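You operate a simulated robot arm through the tools that you are given. There is no shell and no other tool.

You are at the controls of a simulated robot arm. One attempt, no reset.

JOB
Measure 100 ml from the tall-necked bottle into the jug with the purple ring.
Fine: measure it in the cylinder with the orange foot and tip that out into the jug; bottle and cylinder back in place. Set down upright: tall-necked bottle, what you pick out.

It is judged by the outcome, as a careful person would: the job done as asked, and still so three seconds after it is handed in. It fails if anything else is knocked over, pushed out of place, dropped, spilled or broken.

ROBOT AND FRAMES
A 7-joint arm with a two-finger parallel gripper, fixed in place. Base frame: the origin is at the foot of the arm, x ahead of it, y to its left, z up; the work surface is at about z = 900. Units: mm, rad, N and s.
With the tool pointing down near the work surface it reaches from about 320 to 740 mm from the base axis. Its first joint turns from -2.496 to 2.496 rad. Payload 3 kg.
The tool frame sits at the grasp point between the pads (the TCP): z along the fingers, y along the line on which they close. The tips reach 30 mm beyond it. Largest opening 94 mm; finger width 28, thickness 10; the body of the gripper, 50 by 96 mm, starts 55 mm behind the TCP.
Orientation is that of the tool frame in the base frame, as a unit quaternion [x, y, z, w]. With the fingers straight down and closing along the base's y, the tool's x points along the base's -x, its y along +y and its z along -z.

CONTROLS
- The arm moves only by the tool play_rows. Its argument "targets" is a list of rows, each a list of 7 numbers: the closure, from 0 (fully open) to 1 (shut), then the shift along the base's x, y, z in units of 300 mm (1.0 is 300 mm), then the turn, a rotation vector about the base's x, y, z in units of 90 degrees (1.0 is 90 degrees). In form: [[claw, tx, ty, tz, rx, ry, rz], ...]. A call has 1 to 20 rows; each row is the pose to reach, as a shift and turn from the pose commanded when the call began. A call with a number of a shift or a turn outside -1 to 1 is refused whole. A row lasts 0.2 s, in which the tool goes at most 50 mm and 0.15 rad; a call with a longer step from one row to the next is refused whole, and so is a gripper value outside its range. Where a pose cannot be reached the arm comes as near as it can. A force on the tool above 40 N (or 10 N above the force at the start of the call, whichever is more), or a blocked arm, ends the call early, and 0.2 s more pass. Each finger travels about 45 mm/s and halts on what it meets, pressing with about 44 N; the grip force reading is that of the motor and also rises with nothing between the fingers. The clock runs only during rows and for 0.2 s after the last one: add rows that repeat a pose to give the fingers time. The reply holds the time, the measured pose of the TCP, the force on the tool along the base axes, the opening and the grip force, in the units named above and with some noise, with the torque about the TCP (base axes, N m) and any sound that the robot's microphone picked up.
- Cameras (640 x 400 px; columns grow to the right, rows downward): "scene" is fixed at [50.1, 499.6, 1664]; the picture's right is [-0.56, -0.83, 0.00], its down [-0.40, 0.27, -0.88] and it looks along [0.72, -0.49, -0.48] (base axes); focal length 312 px, centre (320, 200). "wrist" rides on the gripper at [76, 14, -102] in the tool frame; the picture's right is [-0.18, 0.98, 0.00], its down [-0.75, -0.14, -0.64] and it looks along [-0.63, -0.12, 0.77] (tool axes); focal length 243 px, centre (320, 200). There is no depth. A picture from a camera that has moved, and an enlarged one, comes with that camera's place and axes in the base frame and with its lens.
- camera(camera): a new picture of that camera. The clock stands still meanwhile.
- raise_lower(by): slides the trunk up (or, below 0, down) by that many mm; the arm rides with it, the base frame stays. It gives what a move gives, with no picture.
- inspect(camera, box): a new picture of the part [left, top, right, bottom] of that camera's present view, enlarged. The clock stands still meanwhile.
- job_done(): hands the job in; it is judged then, once.

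Places have to be worked out from the pictures, the camera data and where the tool is seen. Open the gripper and draw the arm clear of the work before you hand the job in, unless the task says otherwise.

The tools are called after "Call:" as a command line: name --pt "numbers of a row" for each row, then --argument value for the rest, lists and objects as JSON in quotes. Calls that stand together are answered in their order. play_rows: Moves the arm, as the interface text tells. Its arguments: {"type":"object","properties":{"targets":{"type":"array","items":{"type":"array","items":{"type":"number"}}}},"required":["targets"]} The other tools are called the same way: raise_lower (by) slides the trunk up or down; camera (camera) takes a picture; inspect (camera, box) takes an enlarged picture of a part of a camera's view; job_done () hands the job in.

At the start:

```text
clock: 0.0
tool_pos: [502.6, 89.5, 1454.7]
orientation: [0.001, 1.0, -0.002, -0.001]
contact_force: [-0.1, 0.3, -0.4]
ft_torque: [-0.01, 0.01, -0.01]
grip_width: 93.8
finger_force: 0.1
trunk travel left (down, up): [-325.0, 65.0]
```

scene: 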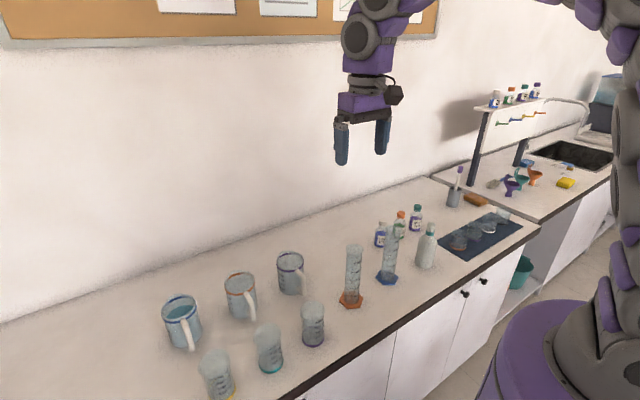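
wrist: 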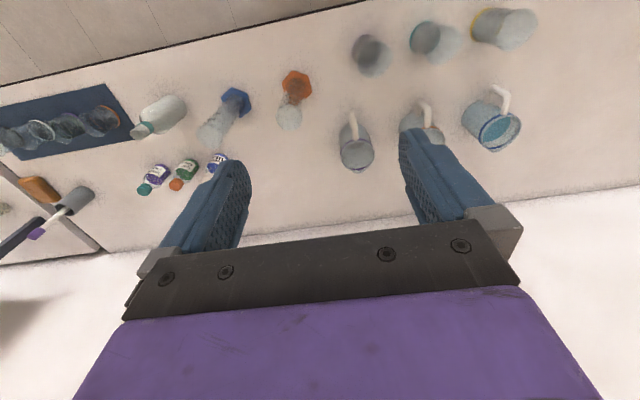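

I start by enlarging the scene picture to identify the bottle, the cylinders and the jugs.

Call:
inspect --camera "scene" --box '[320, 180, 480, 320]'

Call:
inspect --camera "scene" --box '[150, 230, 340, 400]'

Call:
inspect --camera "wrist" --box '[100, 50, 360, 220]'

Call:
inspect --camera "wrist" --box '[320, 0, 560, 180]'

```text
2.86 times, centred on (400, 250) of scene
camera zoom: at [50.1, 499.6, 1664.0], right [-0.56, -0.83, 0.0], down [-0.4, 0.27, -0.88], along [0.72, -0.49, -0.48], focal length 891 px, centre (91, 57)
```

zoom: 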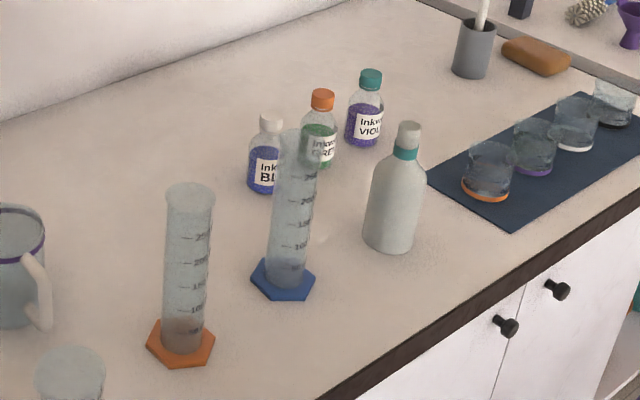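

```text
2.35 times, centred on (245, 315) of scene
camera zoom: at [50.1, 499.6, 1664.0], right [-0.56, -0.83, 0.0], down [-0.4, 0.27, -0.88], along [0.72, -0.49, -0.48], focal length 734 px, centre (496, -71)
```

zoom: 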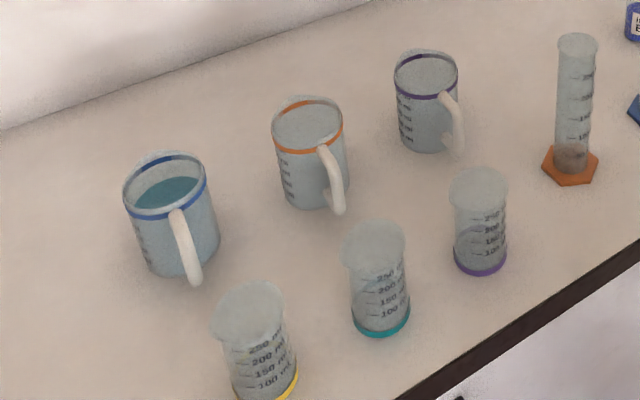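

```text
2.35 times, centred on (230, 135) of wrist
camera zoom: at [426.4, 103.1, 1557.9], right [0.18, 0.98, 0.0], down [0.75, -0.14, 0.64], along [0.63, -0.12, -0.77], focal length 571 px, centre (532, 353)
```

zoom: 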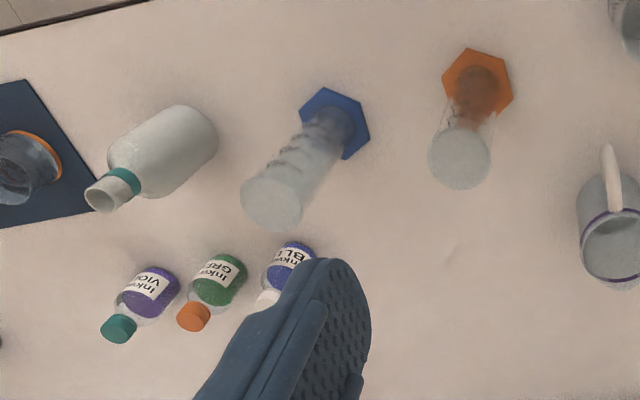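

```text
2.22 times, centred on (440, 90) of wrist
camera zoom: at [426.4, 103.1, 1557.9], right [0.18, 0.98, 0.0], down [0.75, -0.14, 0.64], along [0.63, -0.12, -0.77], focal length 539 px, centre (53, 444)
```

zoom: 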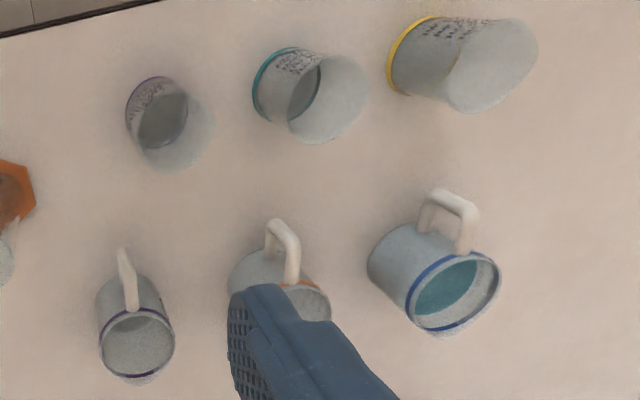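

The scene shows handled jugs with blue, orange and purple rings. I judge the purple-ringed jug to be near (735,144), the orange-foot cylinder near (588,11) and the tall-necked bottle near (577,-322). I move the tool towards the bottle at a safe height so the wrist camera can see it closer.

Call:
play_rows --pt "0 -0.03 -0.119 -0.0625 0 0 0" --pt "0 -0.06 -0.2375 -0.125 0 0 0" --pt "0 -0.09 -0.356 -0.1875 0 0 0" --pt "0 -0.12 -0.475 -0.25 0 0 0" --pt "0 -0.15 -0.594 -0.3125 0 0 0" --pt "0 -0.18 -0.7125 -0.375 0 0 0" --pt "0 -0.21 -0.831 -0.4375 0 0 0" --pt "0 -0.24 -0.95 -0.5 0 0 0" --pt "0 -0.24 -0.95 -0.5 0 0 0"

Call:
camera --camera "wrist"

Call:
camera --camera "scene"

```text
clock: 2.0
tool_pos: [426.4, -201.3, 1306.3]
orientation: [0.0, 1.0, 0.001, 0.0]
contact_force: [0.4, -0.7, -0.7]
ft_torque: [0.01, 0.01, 0.01]
grip_width: 93.6
finger_force: 0.0
trunk travel left (down, up): [-325.0, 65.0]
```

```text
taken
camera wrist: at [351.2, -188.0, 1408.9], right [0.18, 0.98, 0.0], down [0.75, -0.14, 0.64], along [0.63, -0.12, -0.77], focal length 243 px, centre (320, 200)
```

wrist: 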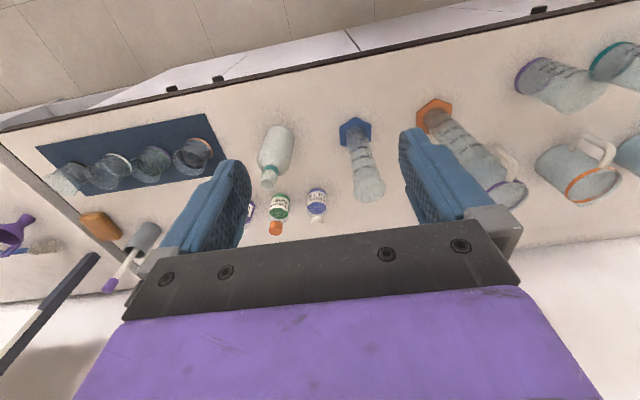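

```text
taken
```

scene: 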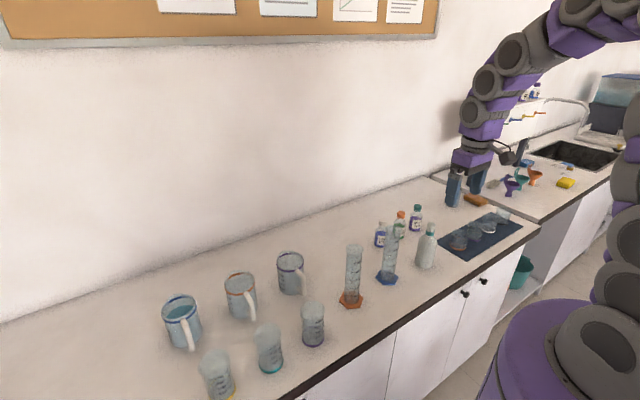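

The view is closer now. I enlarge the bottle and the cylinder bases to check for a cap, contents and shape.

Call:
inspect --camera "wrist" --box '[230, 100, 330, 250]'

Call:
inspect --camera "scene" --box '[405, 210, 455, 275]'

Call:
inspect --camera "scene" --box '[325, 235, 385, 315]'

Call:
inspect --camera "scene" --box '[265, 240, 325, 300]'

```text
2.67 times, centred on (280, 175) of wrist
camera zoom: at [351.2, -188.0, 1408.9], right [0.18, 0.98, 0.0], down [0.75, -0.14, 0.64], along [0.63, -0.12, -0.77], focal length 647 px, centre (427, 267)
```

zoom: 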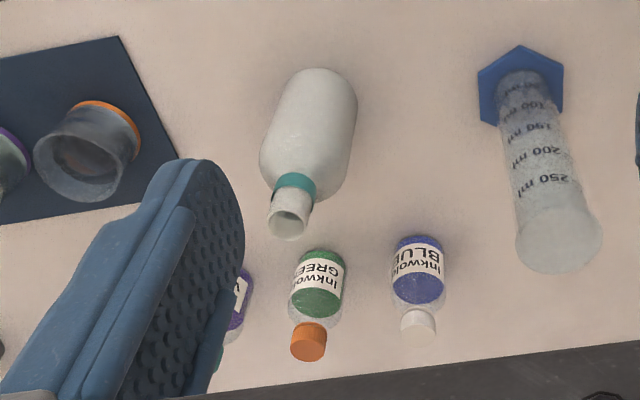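

```text
6.15 times, centred on (430, 242) of scene
camera zoom: at [50.1, 499.6, 1664.0], right [-0.56, -0.83, 0.0], down [-0.4, 0.27, -0.88], along [0.72, -0.49, -0.48], focal length 1918 px, centre (-357, -62)
```

zoom: 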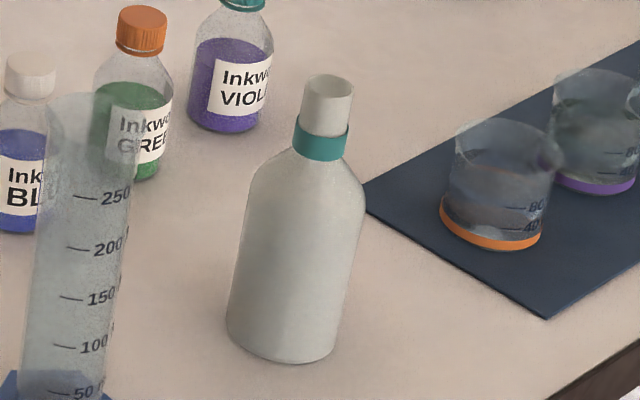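

```text
5.00 times, centred on (355, 275) of scene
camera zoom: at [50.1, 499.6, 1664.0], right [-0.56, -0.83, 0.0], down [-0.4, 0.27, -0.88], along [0.72, -0.49, -0.48], focal length 1559 px, centre (145, -175)
```

zoom: 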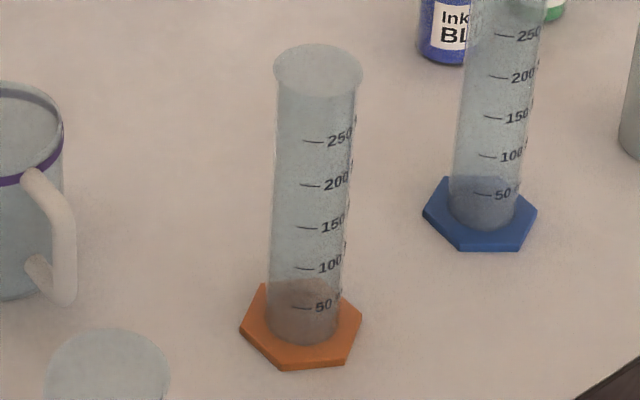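

```text
6.67 times, centred on (295, 270) of scene
camera zoom: at [50.1, 499.6, 1664.0], right [-0.56, -0.83, 0.0], down [-0.4, 0.27, -0.88], along [0.72, -0.49, -0.48], focal length 2078 px, centre (487, -267)
```

zoom: 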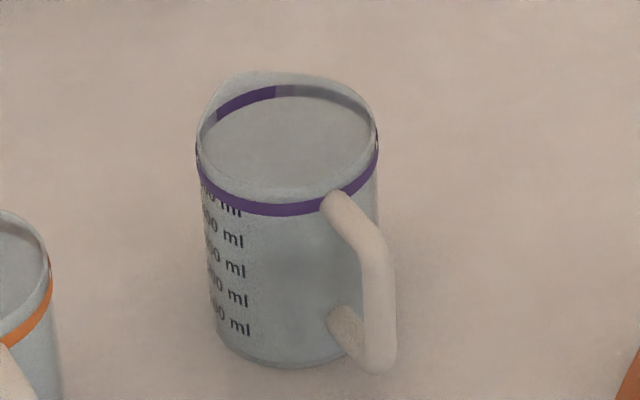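

The bottle is open and opaque, its axis near (575,-322), body about 68 mm wide, mouth near z 1083. The cylinder looks empty, with 50–250 ml marks. I turn the tool to 20° below horizontal, aimed at the bottle, at a standoff of about 150 mm.

Call:
play_rows --pt "0 0.006 -0.016 -0.082 -0.0197 -0.076 -0.0281" --pt "0 0.012 -0.032 -0.164 -0.0393 -0.152 -0.0562" --pt "0 0.018 -0.048 -0.246 -0.059 -0.2281 -0.0842" --pt "0 0.024 -0.064 -0.328 -0.0786 -0.3041 -0.1123" --pt "0 0.03 -0.08 -0.41 -0.0983 -0.3801 -0.1404" --pt "0 0.036 -0.096 -0.492 -0.118 -0.4561 -0.1685" --pt "0 0.042 -0.112 -0.574 -0.1376 -0.5321 -0.1966" --pt "0 0.048 -0.128 -0.656 -0.1573 -0.6082 -0.2246" --pt "0 0.054 -0.144 -0.738 -0.1769 -0.6842 -0.2527" --pt "0 0.06 -0.16 -0.82 -0.1966 -0.7602 -0.2808" --pt "0 0.06 -0.16 -0.82 -0.1966 -0.7602 -0.2808" --pt "0 0.06 -0.16 -0.82 -0.1966 -0.7602 -0.2808"

Call:
camera --camera "wrist"

Call:
camera --camera "scene"

```text
clock: 4.6
tool_pos: [433.3, -239.9, 1021.4]
orientation: [0.193, 0.81, -0.117, 0.541]
contact_force: [-0.7, 0.2, 0.4]
ft_torque: [-0.03, -0.02, 0.04]
grip_width: 93.8
finger_force: 0.1
out of reach, approached as far as the arm can: row 5, 6, 7, 8, 9, 10, 11, 12
trunk travel left (down, up): [-325.0, 65.0]
```

```text
taken
camera wrist: at [329.2, -170.6, 992.1], right [0.5, 0.85, 0.19], down [-0.34, -0.01, 0.94], along [0.8, -0.53, 0.28], focal length 243 px, centre (320, 200)
```

wrist: 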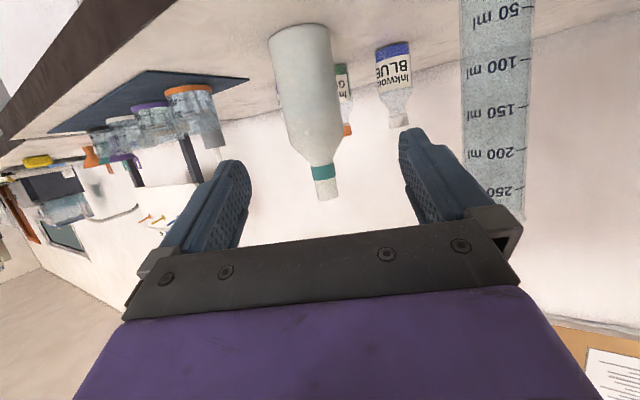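

```text
taken
```

scene: 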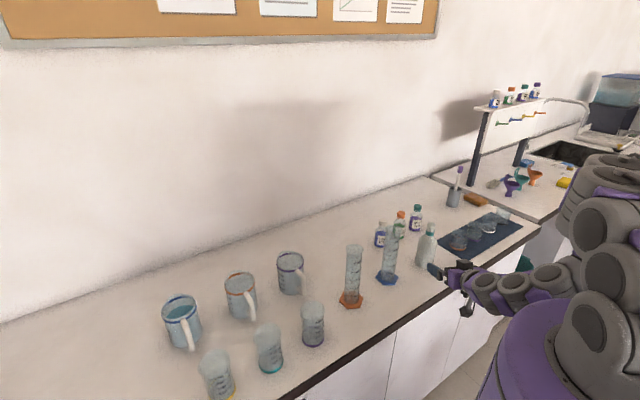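

The arm stopped short of the requested pose (z 1021, pitch about 23°), probably folded too close in. I hold for one row to see how the commanded pose is now counted.

Call:
play_rows --pt "0 0 0 0 0 0 0" --pt "0 0 0 0 0 0 0"

```text
clock: 5.2
tool_pos: [433.9, -239.2, 1023.3]
orientation: [0.195, 0.809, -0.118, 0.542]
contact_force: [-0.5, 0.3, 0.8]
ft_torque: [0.0, 0.01, -0.04]
grip_width: 93.9
finger_force: 0.1
trunk travel left (down, up): [-325.0, 65.0]
```

The commanded pose is now the reached one. I advance to about 80 mm short of the bottle axis, keeping this orientation, at z of about 985.

Call:
play_rows --pt "0 0.057 -0.038 -0.032 0 0 0" --pt "0 0.114 -0.077 -0.064 0 0 0" --pt "0 0.172 -0.115 -0.095 0 0 0" --pt "0 0.229 -0.154 -0.127 0 0 0" --pt "0 0.229 -0.154 -0.127 0 0 0"

Call:
camera --camera "wrist"

Call:
camera --camera "scene"

```text
clock: 6.4
tool_pos: [504.7, -286.0, 984.4]
orientation: [0.195, 0.809, -0.118, 0.542]
contact_force: [-0.3, -0.7, 0.0]
ft_torque: [-0.02, -0.01, -0.01]
grip_width: 94.3
finger_force: 0.1
trunk travel left (down, up): [-325.0, 65.0]
```

```text
taken
camera wrist: at [399.7, -217.5, 953.8], right [0.5, 0.85, 0.19], down [-0.34, -0.01, 0.94], along [0.8, -0.53, 0.28], focal length 243 px, centre (320, 200)
```

wrist: 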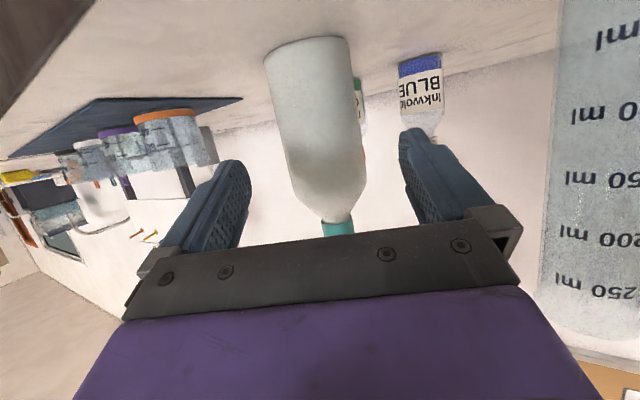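

```text
taken
```

scene: 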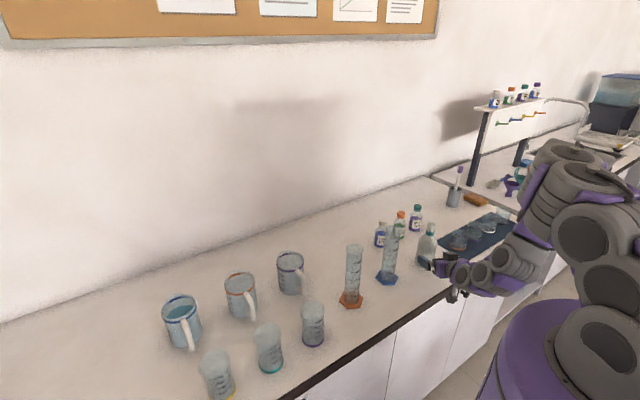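

The tool lines up well with the bottle. I check the clearance of the forearm and the fingers in an enlarged scene picture before closing in.

Call:
inspect --camera "scene" --box '[400, 180, 560, 310]'

Call:
inspect --camera "wrist" --box '[180, 20, 480, 260]'

```text
3.08 times, centred on (480, 245) of scene
camera zoom: at [50.1, 499.6, 1664.0], right [-0.56, -0.83, 0.0], down [-0.4, 0.27, -0.88], along [0.72, -0.49, -0.48], focal length 959 px, centre (-172, 62)
```

zoom: 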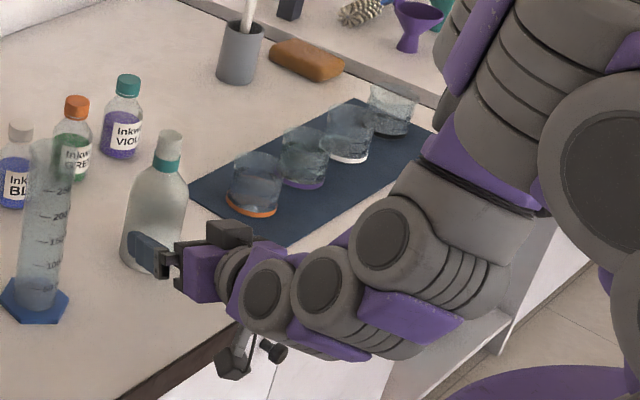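

```text
1.67 times, centred on (330, 140) of wrist
camera zoom: at [399.7, -217.5, 953.8], right [0.5, 0.85, 0.19], down [-0.34, -0.01, 0.94], along [0.8, -0.53, 0.28], focal length 404 px, centre (303, 300)
```

zoom: 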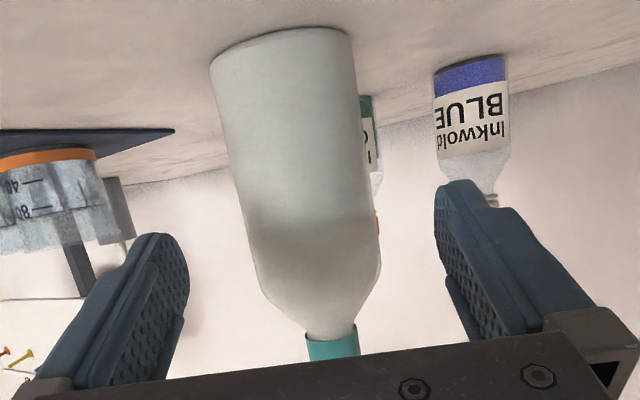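

The fingers straddle the bottle axis (lateral error under 1 mm), and the camera bracket clears the counter by about 30 mm. I slide forward 76 mm with open fingers.

Call:
play_rows --pt "0 0.058 -0.0278 0 0 0 0" --pt "0 0.116 -0.0555 0 0 0 0" --pt "0 0.173 -0.083 0 0 0 0" --pt "0 0.2285 -0.1095 0 0 0 0" --pt "0 0.2285 -0.1095 0 0 0 0"

Call:
inspect --camera "scene" --box '[400, 200, 500, 300]'

Call:
camera --camera "wrist"

```text
clock: 7.6
tool_pos: [574.1, -317.6, 985.7]
orientation: [0.195, 0.809, -0.118, 0.543]
contact_force: [-0.5, -0.6, -0.4]
ft_torque: [-0.02, 0.03, 0.02]
grip_width: 94.1
finger_force: 0.1
trunk travel left (down, up): [-325.0, 65.0]
```

```text
4.00 times, centred on (450, 250) of scene
camera zoom: at [50.1, 499.6, 1664.0], right [-0.56, -0.83, 0.0], down [-0.4, 0.27, -0.88], along [0.72, -0.49, -0.48], focal length 1247 px, centre (-200, 0)
```

zoom: 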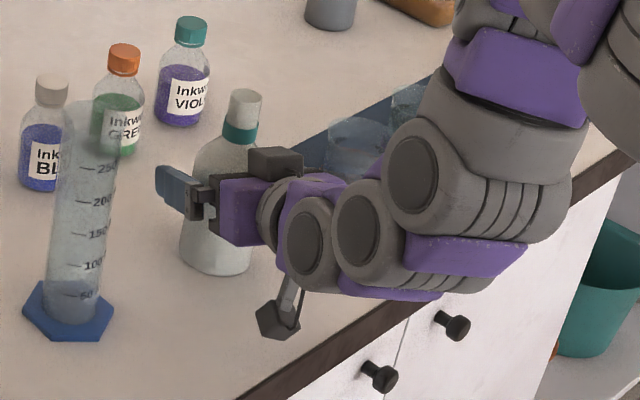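

```text
taken
camera wrist: at [468.4, -251.2, 955.4], right [0.5, 0.85, 0.19], down [-0.34, -0.01, 0.94], along [0.8, -0.53, 0.29], focal length 243 px, centre (320, 200)
```

wrist: 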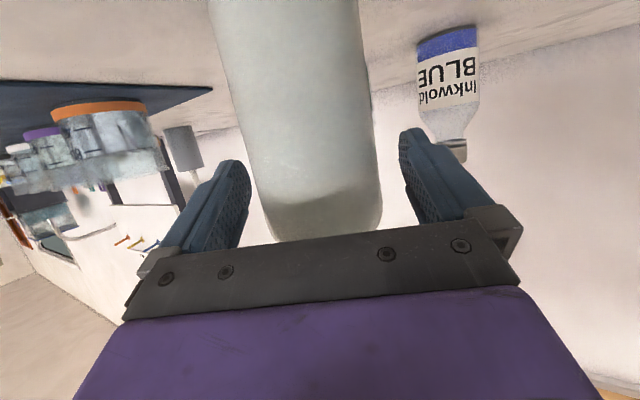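

The bottle sits between the pads. I close the fingers gradually and hold.

Call:
play_rows --pt "0.1 0 0 0 0 0 0" --pt "0.15 0 0 0 0 0 0" --pt "0.2 0 0 0 0 0 0" --pt "0.24 0 0 0 0 0 0" --pt "0.28 0 0 0 0 0 0" --pt "0.35 0 0 0 0 0 0" --pt "0.6 0 0 0 0 0 0" --pt "1 0 0 0 0 0 0" --pt "1 0 0 0 0 0 0" --pt "1 0 0 0 0 0 0"

Call:
camera --camera "wrist"

```text
clock: 9.8
tool_pos: [573.2, -318.7, 985.7]
orientation: [0.195, 0.809, -0.118, 0.542]
contact_force: [-0.1, -0.9, 1.0]
ft_torque: [-0.17, 0.06, 0.01]
grip_width: 65.6
finger_force: 44.1
trunk travel left (down, up): [-325.0, 65.0]
```

```text
taken
camera wrist: at [468.3, -251.0, 955.2], right [0.5, 0.85, 0.19], down [-0.34, -0.01, 0.94], along [0.8, -0.53, 0.28], focal length 243 px, centre (320, 200)
```

wrist: 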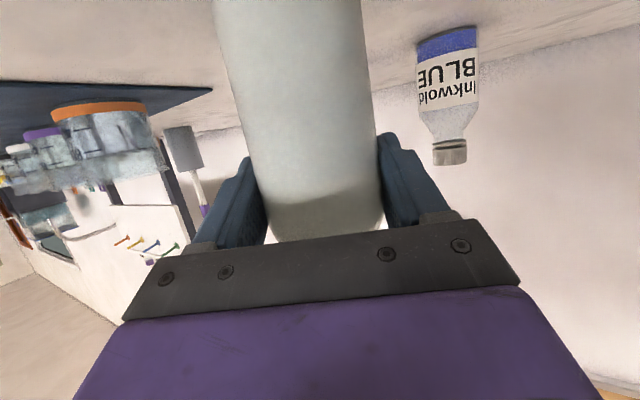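

The bottle is gripped at width 65.6 mm. I lift it 30 mm straight up and read the weight.

Call:
play_rows --pt "1 0 0 0.02 0 0 0" --pt "1 0 0 0.05 0 0 0" --pt "1 0 0 0.1 0 0 0" --pt "1 0 0 0.1 0 0 0" --pt "1 0 0 0.1 0 0 0"

Call:
inspect --camera "scene" --box '[400, 190, 500, 290]'

```text
clock: 11.0
tool_pos: [572.1, -316.7, 1015.1]
orientation: [0.195, 0.809, -0.118, 0.542]
contact_force: [-0.1, 0.7, -2.6]
ft_torque: [-0.02, 0.0, 0.0]
grip_width: 65.8
finger_force: 43.4
trunk travel left (down, up): [-325.0, 65.0]
```

```text
4.00 times, centred on (450, 240) of scene
camera zoom: at [50.1, 499.6, 1664.0], right [-0.56, -0.83, 0.0], down [-0.4, 0.27, -0.88], along [0.72, -0.49, -0.48], focal length 1247 px, centre (-200, 40)
```

zoom: 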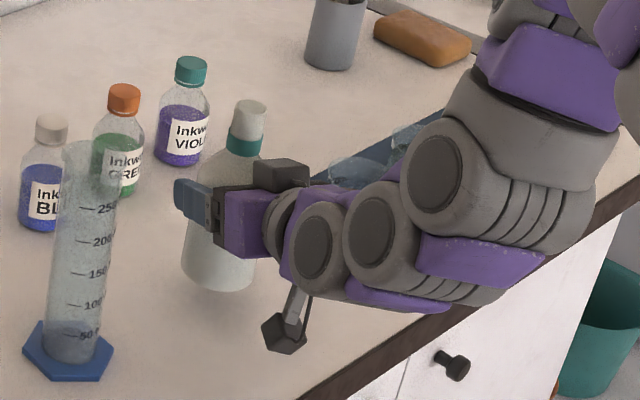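

The bottle weighs about 0.28 kg in total and hangs upright, with its mouth about 100 mm above the TCP. I raise it to z of about 1240 so that it clears the blue cylinder.

Call:
play_rows --pt "1 0 0 0.08 0 0 0" --pt "1 0 0 0.18 0 0 0" --pt "1 0 0 0.29 0 0 0" --pt "1 0 0 0.4 0 0 0" --pt "1 0 0 0.51 0 0 0" --pt "1 0 0 0.62 0 0 0" --pt "1 0 0 0.71 0 0 0" --pt "1 0 0 0.75 0 0 0" --pt "1 0 0 0.75 0 0 0" --pt "1 0 0 0.75 0 0 0"

Call:
camera --camera "scene"

```text
clock: 13.2
tool_pos: [574.3, -318.6, 1239.2]
orientation: [0.194, 0.809, -0.117, 0.542]
contact_force: [-0.8, 0.3, -3.0]
ft_torque: [-0.03, 0.0, 0.0]
grip_width: 65.8
finger_force: 44.2
trunk travel left (down, up): [-325.0, 65.0]
```

```text
taken
```

scene: 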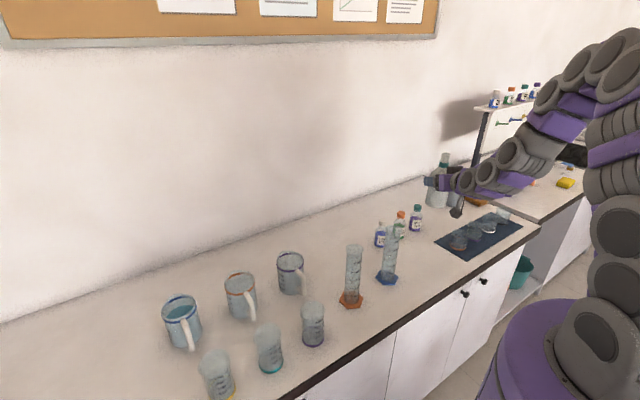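

I swing the bottle sideways at this height towards the orange-foot cylinder, yawing so that the tool points straight ahead.

Call:
play_rows --pt "1 0.01 0.08 0.0 0 0 0.028" --pt "1 0.02 0.18 0.01 0 0 0.06" --pt "1 0.03 0.3 0.02 0 0 0.095" --pt "1 0.04 0.43 0.03 0 0 0.135" --pt "1 0.05 0.56 0.03 0 0 0.175" --pt "1 0.06 0.69 0.03 0 0 0.215" --pt "1 0.07 0.82 0.03 0 0 0.255" --pt "1 0.08 0.92 0.03 0 0 0.284" --pt "1 0.08 0.97 0.03 0 0 0.284" --pt "1 0.08 0.97 0.03 0 0 0.284" --pt "1 0.08 0.97 0.03 0 0 0.284"

Call:
camera --camera "scene"

Call:
camera --camera "wrist"

```text
clock: 15.6
tool_pos: [604.2, -44.5, 1262.4]
orientation: [0.009, 0.832, 0.006, 0.555]
contact_force: [-1.0, -0.3, -2.1]
ft_torque: [0.01, 0.03, -0.04]
grip_width: 65.3
finger_force: 44.3
out of reach, approached as far as the arm can: row 6, 7, 8, 9, 10, 11
trunk travel left (down, up): [-325.0, 65.0]
```

```text
taken
```

scene: 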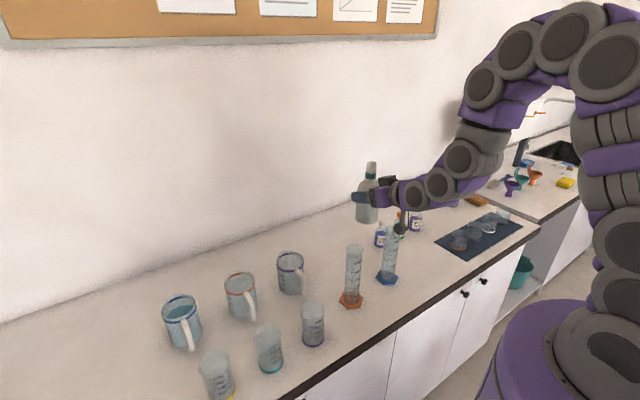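

```text
taken
camera wrist: at [481.1, -28.4, 1231.6], right [0.08, 0.98, 0.19], down [-0.3, -0.16, 0.94], along [0.95, -0.13, 0.28], focal length 243 px, centre (320, 200)
```

wrist: 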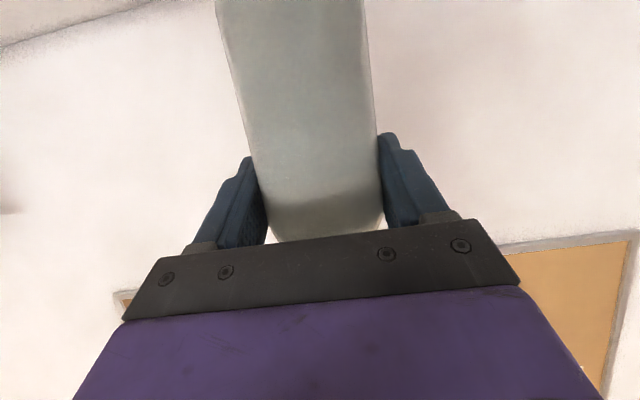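

The tool is now at (604,-44,1262), pointing straight ahead with the bottle upright. I start to tip it towards +x (45°) while drawing back and over to the cylinder's line, still high.

Call:
play_rows --pt "1 -0.02 0.015 0 0 0.05 0" --pt "1 -0.06 0.035 -0.005 0 0.11 0" --pt "1 -0.1 0.06 -0.015 0 0.17 0" --pt "1 -0.15 0.09 -0.03 0 0.24 0" --pt "1 -0.2 0.12 -0.05 0 0.31 0" --pt "1 -0.25 0.15 -0.07 0 0.38 0" --pt "1 -0.3 0.17 -0.09 0 0.44 0" --pt "1 -0.34 0.185 -0.1 0 0.5 0" --pt "1 -0.34 0.185 -0.1 0 0.5 0" --pt "1 -0.34 0.185 -0.1 0 0.5 0"

Call:
camera --camera "scene"

Call:
camera --camera "wrist"

```text
clock: 17.8
tool_pos: [503.6, 14.1, 1230.3]
orientation: [0.011, 0.981, 0.0, 0.194]
contact_force: [0.5, 0.6, -2.6]
ft_torque: [0.0, -0.05, -0.01]
grip_width: 65.8
finger_force: 44.1
trunk travel left (down, up): [-325.0, 65.0]
```

```text
taken
```

scene: 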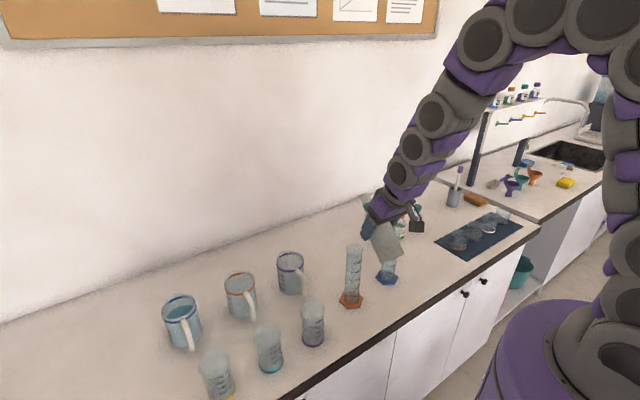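

```text
taken
camera wrist: at [394.8, 28.9, 1297.0], right [0.19, 0.98, 0.08], down [0.45, -0.16, 0.88], along [0.87, -0.13, -0.47], focal length 243 px, centre (320, 200)
```

wrist: 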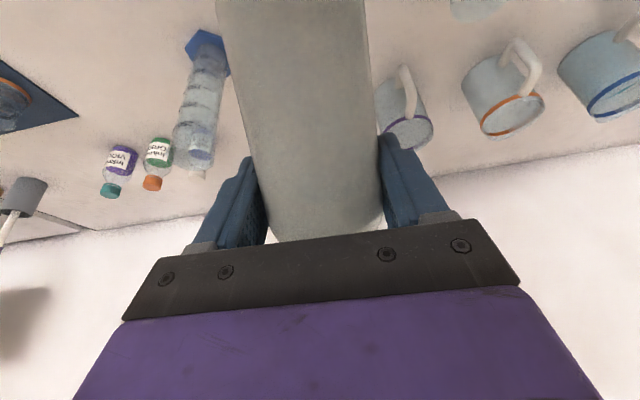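

Tilt is 45° and the bottle's mouth should be near (575,14,1301). I look closer with the scene camera to check the alignment with the cylinder.

Call:
inspect --camera "scene" --box '[320, 170, 440, 310]'

```text
2.86 times, centred on (380, 240) of scene
camera zoom: at [50.1, 499.6, 1664.0], right [-0.56, -0.83, 0.0], down [-0.4, 0.27, -0.88], along [0.72, -0.49, -0.48], focal length 891 px, centre (149, 86)
```

zoom: 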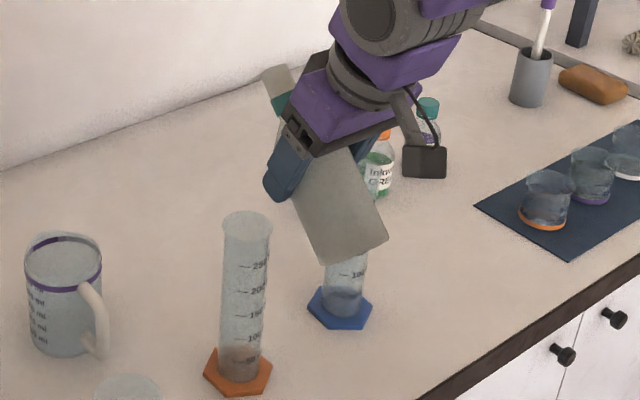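

The predicted mouth position agrees with the picture to within several mm, and the cylinder rim is near z 1111. I tip to 70° and come down so the lip sits about 45 mm above the rim, still short of any flow.

Call:
play_rows --pt "1 -0.008 -0.002 -0.04 0 0.05 0" --pt "1 -0.018 -0.004 -0.11 0 0.11 0" --pt "1 -0.028 -0.006 -0.19 0 0.17 0" --pt "1 -0.038 -0.008 -0.26 0 0.23 0" --pt "1 -0.043 -0.01 -0.317 0 0.278 0" --pt "1 -0.043 -0.01 -0.317 0 0.278 0" --pt "1 -0.043 -0.01 -0.317 0 0.278 0"

Call:
inspect --camera "scene" --box '[310, 190, 430, 310]'

Call:
camera --camera "wrist"

```text
clock: 19.4
tool_pos: [490.2, 8.1, 1136.2]
orientation: [0.011, 1.0, -0.002, -0.023]
contact_force: [-0.4, -0.9, -2.8]
ft_torque: [0.02, -0.02, 0.03]
grip_width: 65.0
finger_force: 44.7
trunk travel left (down, up): [-325.0, 65.0]
```

```text
3.33 times, centred on (370, 250) of scene
camera zoom: at [50.1, 499.6, 1664.0], right [-0.56, -0.83, 0.0], down [-0.4, 0.27, -0.88], along [0.72, -0.49, -0.48], focal length 1039 px, centre (153, 33)
```

zoom: 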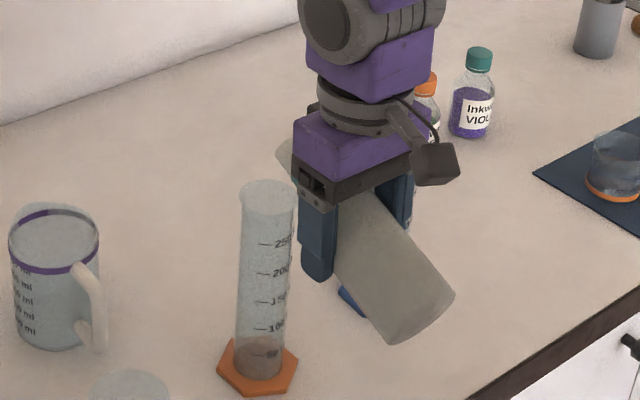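

```text
taken
camera wrist: at [419.2, 24.9, 1241.8], right [0.21, 0.98, -0.01], down [0.78, -0.16, 0.61], along [0.59, -0.13, -0.79], focal length 243 px, centre (320, 200)
```

wrist: 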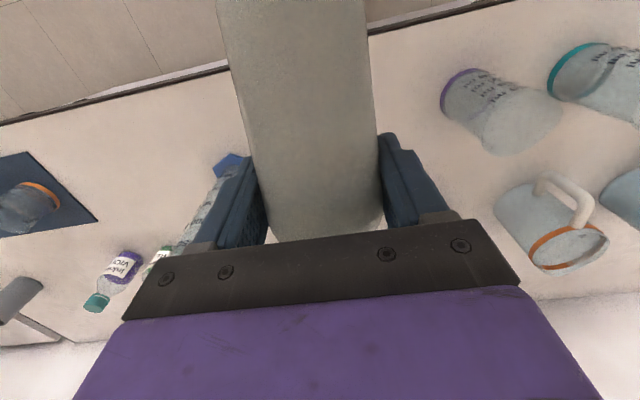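

Predicted and seen positions agree; correcting for a small camera offset puts the cylinder at about (592,12) with its rim at z 1111. I tip to 76° with the lip about 20 mm above the rim and 6 mm short of the centre.

Call:
play_rows --pt "1 0.001 0.005 -0.02 0 0.022 0" --pt "1 0.002 0.01 -0.04 0 0.045 0" --pt "1 0.003 0.013 -0.055 0 0.0667 0" --pt "1 0.003 0.013 -0.055 0 0.0667 0" --pt "1 0.003 0.013 -0.055 0 0.0667 0"

Call:
inspect --camera "scene" --box '[320, 220, 400, 320]'

```text
clock: 20.6
tool_pos: [491.1, 11.7, 1119.6]
orientation: [0.011, 0.997, -0.003, -0.076]
contact_force: [-0.1, 0.2, -2.1]
ft_torque: [0.0, -0.04, 0.01]
grip_width: 65.2
finger_force: 43.6
trunk travel left (down, up): [-325.0, 65.0]
```

```text
4.00 times, centred on (360, 270) of scene
camera zoom: at [50.1, 499.6, 1664.0], right [-0.56, -0.83, 0.0], down [-0.4, 0.27, -0.88], along [0.72, -0.49, -0.48], focal length 1247 px, centre (160, -80)
```

zoom: 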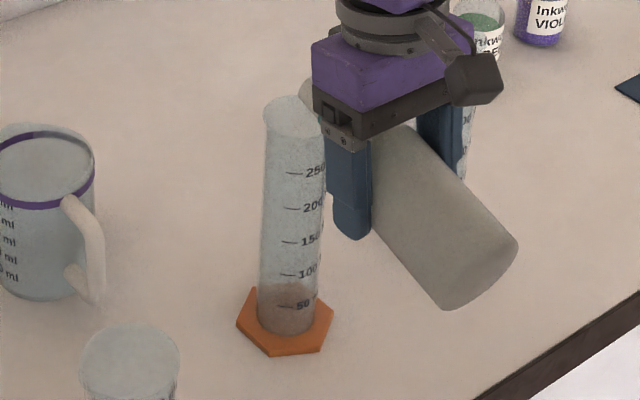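

I zoom tightly on the mouth and rim to check the alignment before any liquid moves.

Call:
inspect --camera "scene" --box '[340, 230, 380, 270]'

```text
10.00 times, centred on (360, 250) of scene
camera zoom: at [50.1, 499.6, 1664.0], right [-0.56, -0.83, 0.0], down [-0.4, 0.27, -0.88], along [0.72, -0.49, -0.48], focal length 3117 px, centre (-80, -300)
```

zoom: 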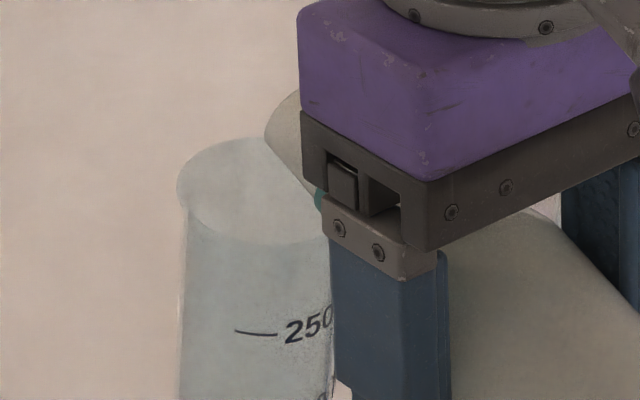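

The mouth edge is within 1–2 mm of the prediction, the cylinder centre is about (594,14), and the lip is about 7 mm short of it. I tip on to 80° with the lip nudged slightly forward.

Call:
play_rows --pt "1 0.004 0.004 0.009 0 0.022 0" --pt "1 0.0077 0.0077 0.019 0 0.0444 0" --pt "1 0.0077 0.0077 0.019 0 0.0444 0" --pt "1 0.0077 0.0077 0.019 0 0.0444 0"

Call:
inspect --camera "scene" --box '[330, 230, 390, 320]'

```text
clock: 21.6
tool_pos: [493.1, 14.9, 1124.9]
orientation: [0.011, 0.994, -0.003, -0.11]
contact_force: [-0.6, -0.2, -2.6]
ft_torque: [0.0, -0.05, 0.03]
grip_width: 65.1
finger_force: 43.9
trunk travel left (down, up): [-325.0, 65.0]
```

```text
4.44 times, centred on (360, 275) of scene
camera zoom: at [50.1, 499.6, 1664.0], right [-0.56, -0.83, 0.0], down [-0.4, 0.27, -0.88], along [0.72, -0.49, -0.48], focal length 1386 px, centre (142, -133)
```

zoom: 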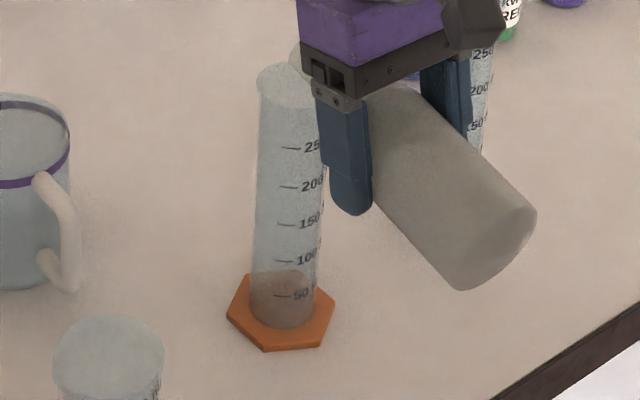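

No flow is visible yet. I tip to 82° and hold briefly.

Call:
play_rows --pt "1 0 0 0.0055 0 0.011 0" --pt "1 -0.0007 0 0.0113 0 0.0222 0" --pt "1 -0.0007 0 0.0113 0 0.0222 0" --pt "1 -0.0007 0 0.0113 0 0.0222 0"

Call:
inspect --camera "scene" --box '[335, 235, 375, 315]'

```text
clock: 22.6
tool_pos: [493.9, 14.2, 1128.9]
orientation: [0.011, 0.992, -0.003, -0.127]
contact_force: [0.1, -0.2, -2.3]
ft_torque: [-0.01, -0.03, 0.01]
grip_width: 65.4
finger_force: 44.2
trunk travel left (down, up): [-325.0, 65.0]
```

```text
5.00 times, centred on (355, 275) of scene
camera zoom: at [50.1, 499.6, 1664.0], right [-0.56, -0.83, 0.0], down [-0.4, 0.27, -0.88], along [0.72, -0.49, -0.48], focal length 1559 px, centre (145, -175)
```

zoom: 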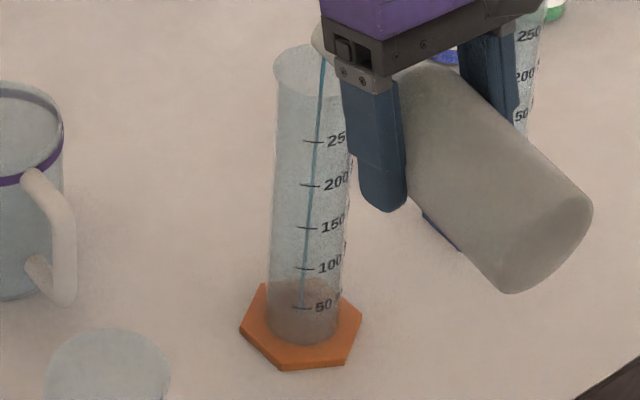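

A thin teal stream is running into the cylinder at 82°. I hold this tilt for a second and watch the level.

Call:
play_rows --pt "1 0 0 0 0 0 0" --pt "1 0 0 0 0 0 0" --pt "1 0 0 0 0 0 0" --pt "1 0 0 0 0 0 0"

Call:
inspect --camera "scene" --box '[335, 235, 375, 315]'

```text
clock: 23.6
tool_pos: [493.0, 14.4, 1129.0]
orientation: [0.011, 0.992, -0.003, -0.127]
contact_force: [-0.3, 0.0, -3.1]
ft_torque: [0.01, 0.0, 0.01]
grip_width: 65.0
finger_force: 44.4
trunk travel left (down, up): [-325.0, 65.0]
```

```text
5.00 times, centred on (355, 275) of scene
camera zoom: at [50.1, 499.6, 1664.0], right [-0.56, -0.83, 0.0], down [-0.4, 0.27, -0.88], along [0.72, -0.49, -0.48], focal length 1559 px, centre (145, -175)
```

zoom: 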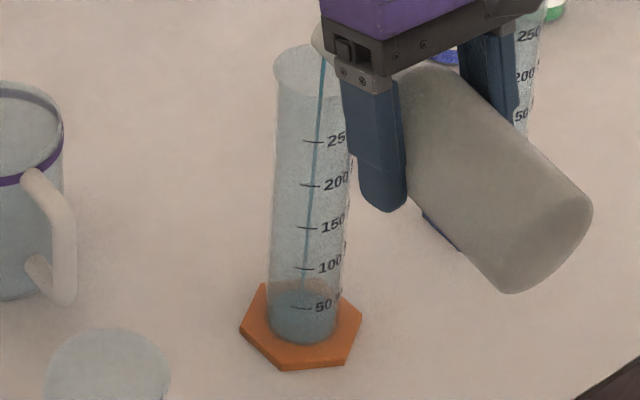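

The level is rising fairly fast. I zoom right in on the lower marks while the clock stands still.

Call:
inspect --camera "scene" --box '[346, 280, 366, 310]'

```text
13.33 times, centred on (356, 295) of scene
camera zoom: at [50.1, 499.6, 1664.0], right [-0.56, -0.83, 0.0], down [-0.4, 0.27, -0.88], along [0.72, -0.49, -0.48], focal length 4156 px, centre (-160, -1067)
```

zoom: 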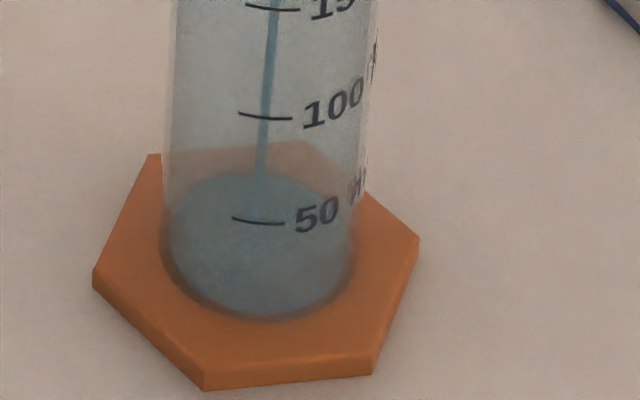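

The liquid only covers the bottom (roughly 5 ml), so the flow is gentle. I tip to 84° and hold for a second.

Call:
play_rows --pt "1 0 0 0.0055 0 0.011 0" --pt "1 0 0 0.011 0 0.0222 0" --pt "1 0 0 0.011 0 0.0222 0" --pt "1 0 0 0.011 0 0.0222 0"

Call:
inspect --camera "scene" --box '[335, 235, 375, 315]'

Call:
inspect --camera "scene" --box '[346, 280, 366, 310]'

```text
clock: 24.6
tool_pos: [492.7, 13.7, 1132.1]
orientation: [0.011, 0.989, -0.003, -0.145]
contact_force: [0.2, 0.3, -2.8]
ft_torque: [-0.02, -0.04, 0.0]
grip_width: 65.1
finger_force: 44.3
trunk travel left (down, up): [-325.0, 65.0]
```

```text
5.00 times, centred on (355, 275) of scene
camera zoom: at [50.1, 499.6, 1664.0], right [-0.56, -0.83, 0.0], down [-0.4, 0.27, -0.88], along [0.72, -0.49, -0.48], focal length 1559 px, centre (145, -175)
```

zoom: 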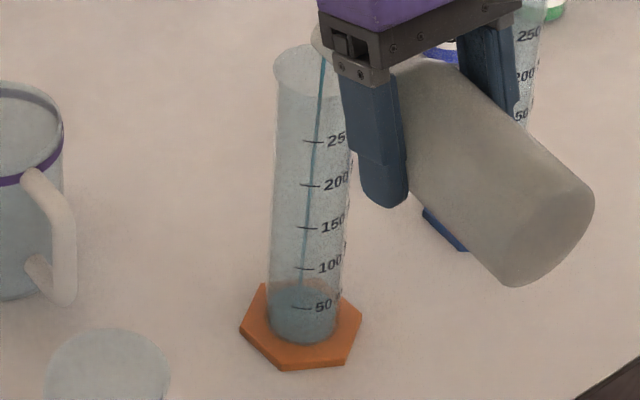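

```text
13.33 times, centred on (356, 295) of scene
camera zoom: at [50.1, 499.6, 1664.0], right [-0.56, -0.83, 0.0], down [-0.4, 0.27, -0.88], along [0.72, -0.49, -0.48], focal length 4156 px, centre (-160, -1067)
```

zoom: 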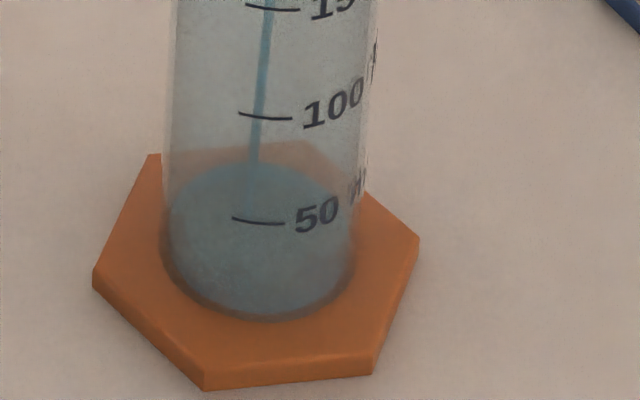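

The level has moved up only a few mm, to about 10 ml. I hold at 84° for another 1.4 s.

Call:
play_rows --pt "1 0 0 0 0 0 0" --pt "1 0 0 0 0 0 0" --pt "1 0 0 0 0 0 0" --pt "1 0 0 0 0 0 0" --pt "1 0 0 0 0 0 0" --pt "1 0 0 0 0 0 0"

Call:
inspect --camera "scene" --box '[346, 280, 366, 310]'

```text
clock: 26.0
tool_pos: [492.5, 13.4, 1131.7]
orientation: [0.012, 0.989, -0.003, -0.144]
contact_force: [0.0, 0.3, -2.4]
ft_torque: [0.01, -0.03, -0.03]
grip_width: 65.2
finger_force: 44.3
trunk travel left (down, up): [-325.0, 65.0]
```

```text
13.33 times, centred on (356, 295) of scene
camera zoom: at [50.1, 499.6, 1664.0], right [-0.56, -0.83, 0.0], down [-0.4, 0.27, -0.88], along [0.72, -0.49, -0.48], focal length 4156 px, centre (-160, -1067)
```

zoom: 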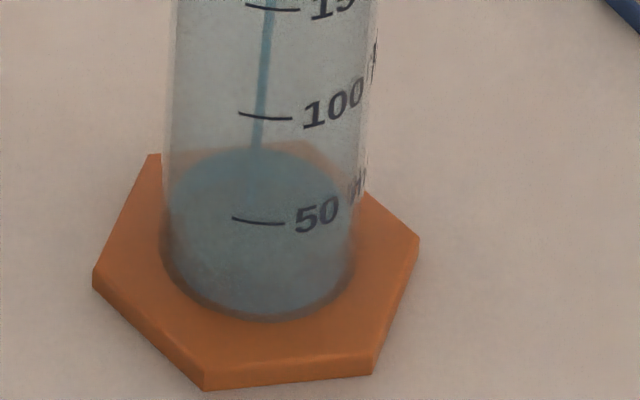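

The flow is about 5 ml/s and the level about 16 ml. I tip to 86° and hold for about a second.

Call:
play_rows --pt "1 0 0 0.0055 0 0.011 0" --pt "1 0.0003 0 0.011 0 0.0222 0" --pt "1 0.0003 0 0.011 0 0.0222 0" --pt "1 0.0003 0 0.011 0 0.0222 0" --pt "1 0.0003 0 0.011 0 0.0222 0"

Call:
inspect --camera "scene" --box '[346, 280, 366, 310]'

Call:
inspect --camera "scene" --box '[340, 235, 380, 275]'

```text
clock: 27.2
tool_pos: [492.7, 14.8, 1135.4]
orientation: [0.011, 0.987, -0.004, -0.161]
contact_force: [1.0, -0.7, -2.8]
ft_torque: [-0.02, -0.05, -0.02]
grip_width: 65.1
finger_force: 43.6
trunk travel left (down, up): [-325.0, 65.0]
```

```text
13.33 times, centred on (356, 295) of scene
camera zoom: at [50.1, 499.6, 1664.0], right [-0.56, -0.83, 0.0], down [-0.4, 0.27, -0.88], along [0.72, -0.49, -0.48], focal length 4156 px, centre (-160, -1067)
```

zoom: 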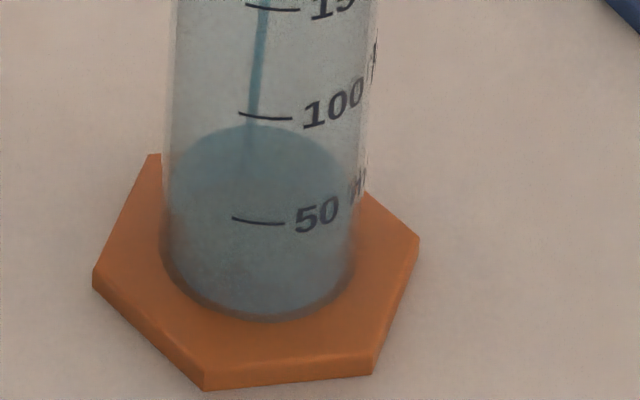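

```text
10.00 times, centred on (360, 255) of scene
camera zoom: at [50.1, 499.6, 1664.0], right [-0.56, -0.83, 0.0], down [-0.4, 0.27, -0.88], along [0.72, -0.49, -0.48], focal length 3117 px, centre (-80, -350)
```

zoom: 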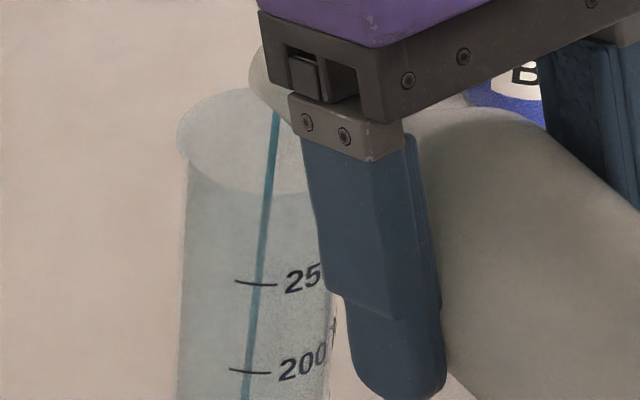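

The level is now about 31 ml and the stream falls well inside. I hold at 86° for a little over a second.

Call:
play_rows --pt "1 0 0 0 0 0 0" --pt "1 0 0 0 0 0 0" --pt "1 0 0 0 0 0 0" --pt "1 0 0 0 0 0 0" --pt "1 0 0 0 0 0 0"

Call:
inspect --camera "scene" --box '[346, 275, 366, 305]'

```text
clock: 28.4
tool_pos: [494.0, 15.4, 1134.9]
orientation: [0.012, 0.987, -0.003, -0.162]
contact_force: [0.1, -0.1, -2.4]
ft_torque: [0.0, -0.05, 0.0]
grip_width: 65.5
finger_force: 44.5
trunk travel left (down, up): [-325.0, 65.0]
```

```text
13.33 times, centred on (356, 290) of scene
camera zoom: at [50.1, 499.6, 1664.0], right [-0.56, -0.83, 0.0], down [-0.4, 0.27, -0.88], along [0.72, -0.49, -0.48], focal length 4156 px, centre (-160, -1000)
```

zoom: 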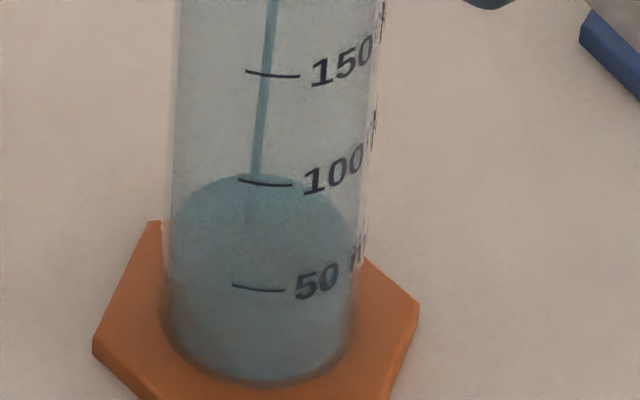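

The level is about 40 ml. I tip to 88° and hold for about a second.

Call:
play_rows --pt "1 0 0 0.0055 0 0.011 0" --pt "1 0.0006 0 0.0113 0 0.0222 0" --pt "1 0.0006 0 0.0113 0 0.0222 0" --pt "1 0.0006 0 0.0113 0 0.0222 0" --pt "1 0.0006 0 0.0113 0 0.0222 0"

Call:
inspect --camera "scene" --box '[346, 275, 366, 305]'

```text
clock: 29.6
tool_pos: [494.7, 14.9, 1139.0]
orientation: [0.011, 0.984, -0.004, -0.179]
contact_force: [0.5, 0.1, -0.9]
ft_torque: [-0.02, -0.03, -0.01]
grip_width: 65.2
finger_force: 43.8
trunk travel left (down, up): [-325.0, 65.0]
```

```text
13.33 times, centred on (356, 290) of scene
camera zoom: at [50.1, 499.6, 1664.0], right [-0.56, -0.83, 0.0], down [-0.4, 0.27, -0.88], along [0.72, -0.49, -0.48], focal length 4156 px, centre (-160, -1000)
```

zoom: 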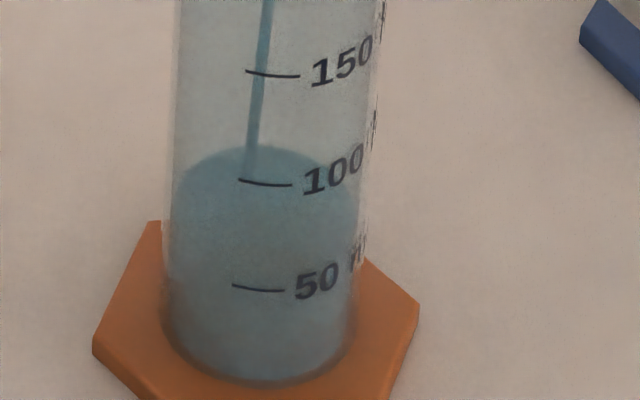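

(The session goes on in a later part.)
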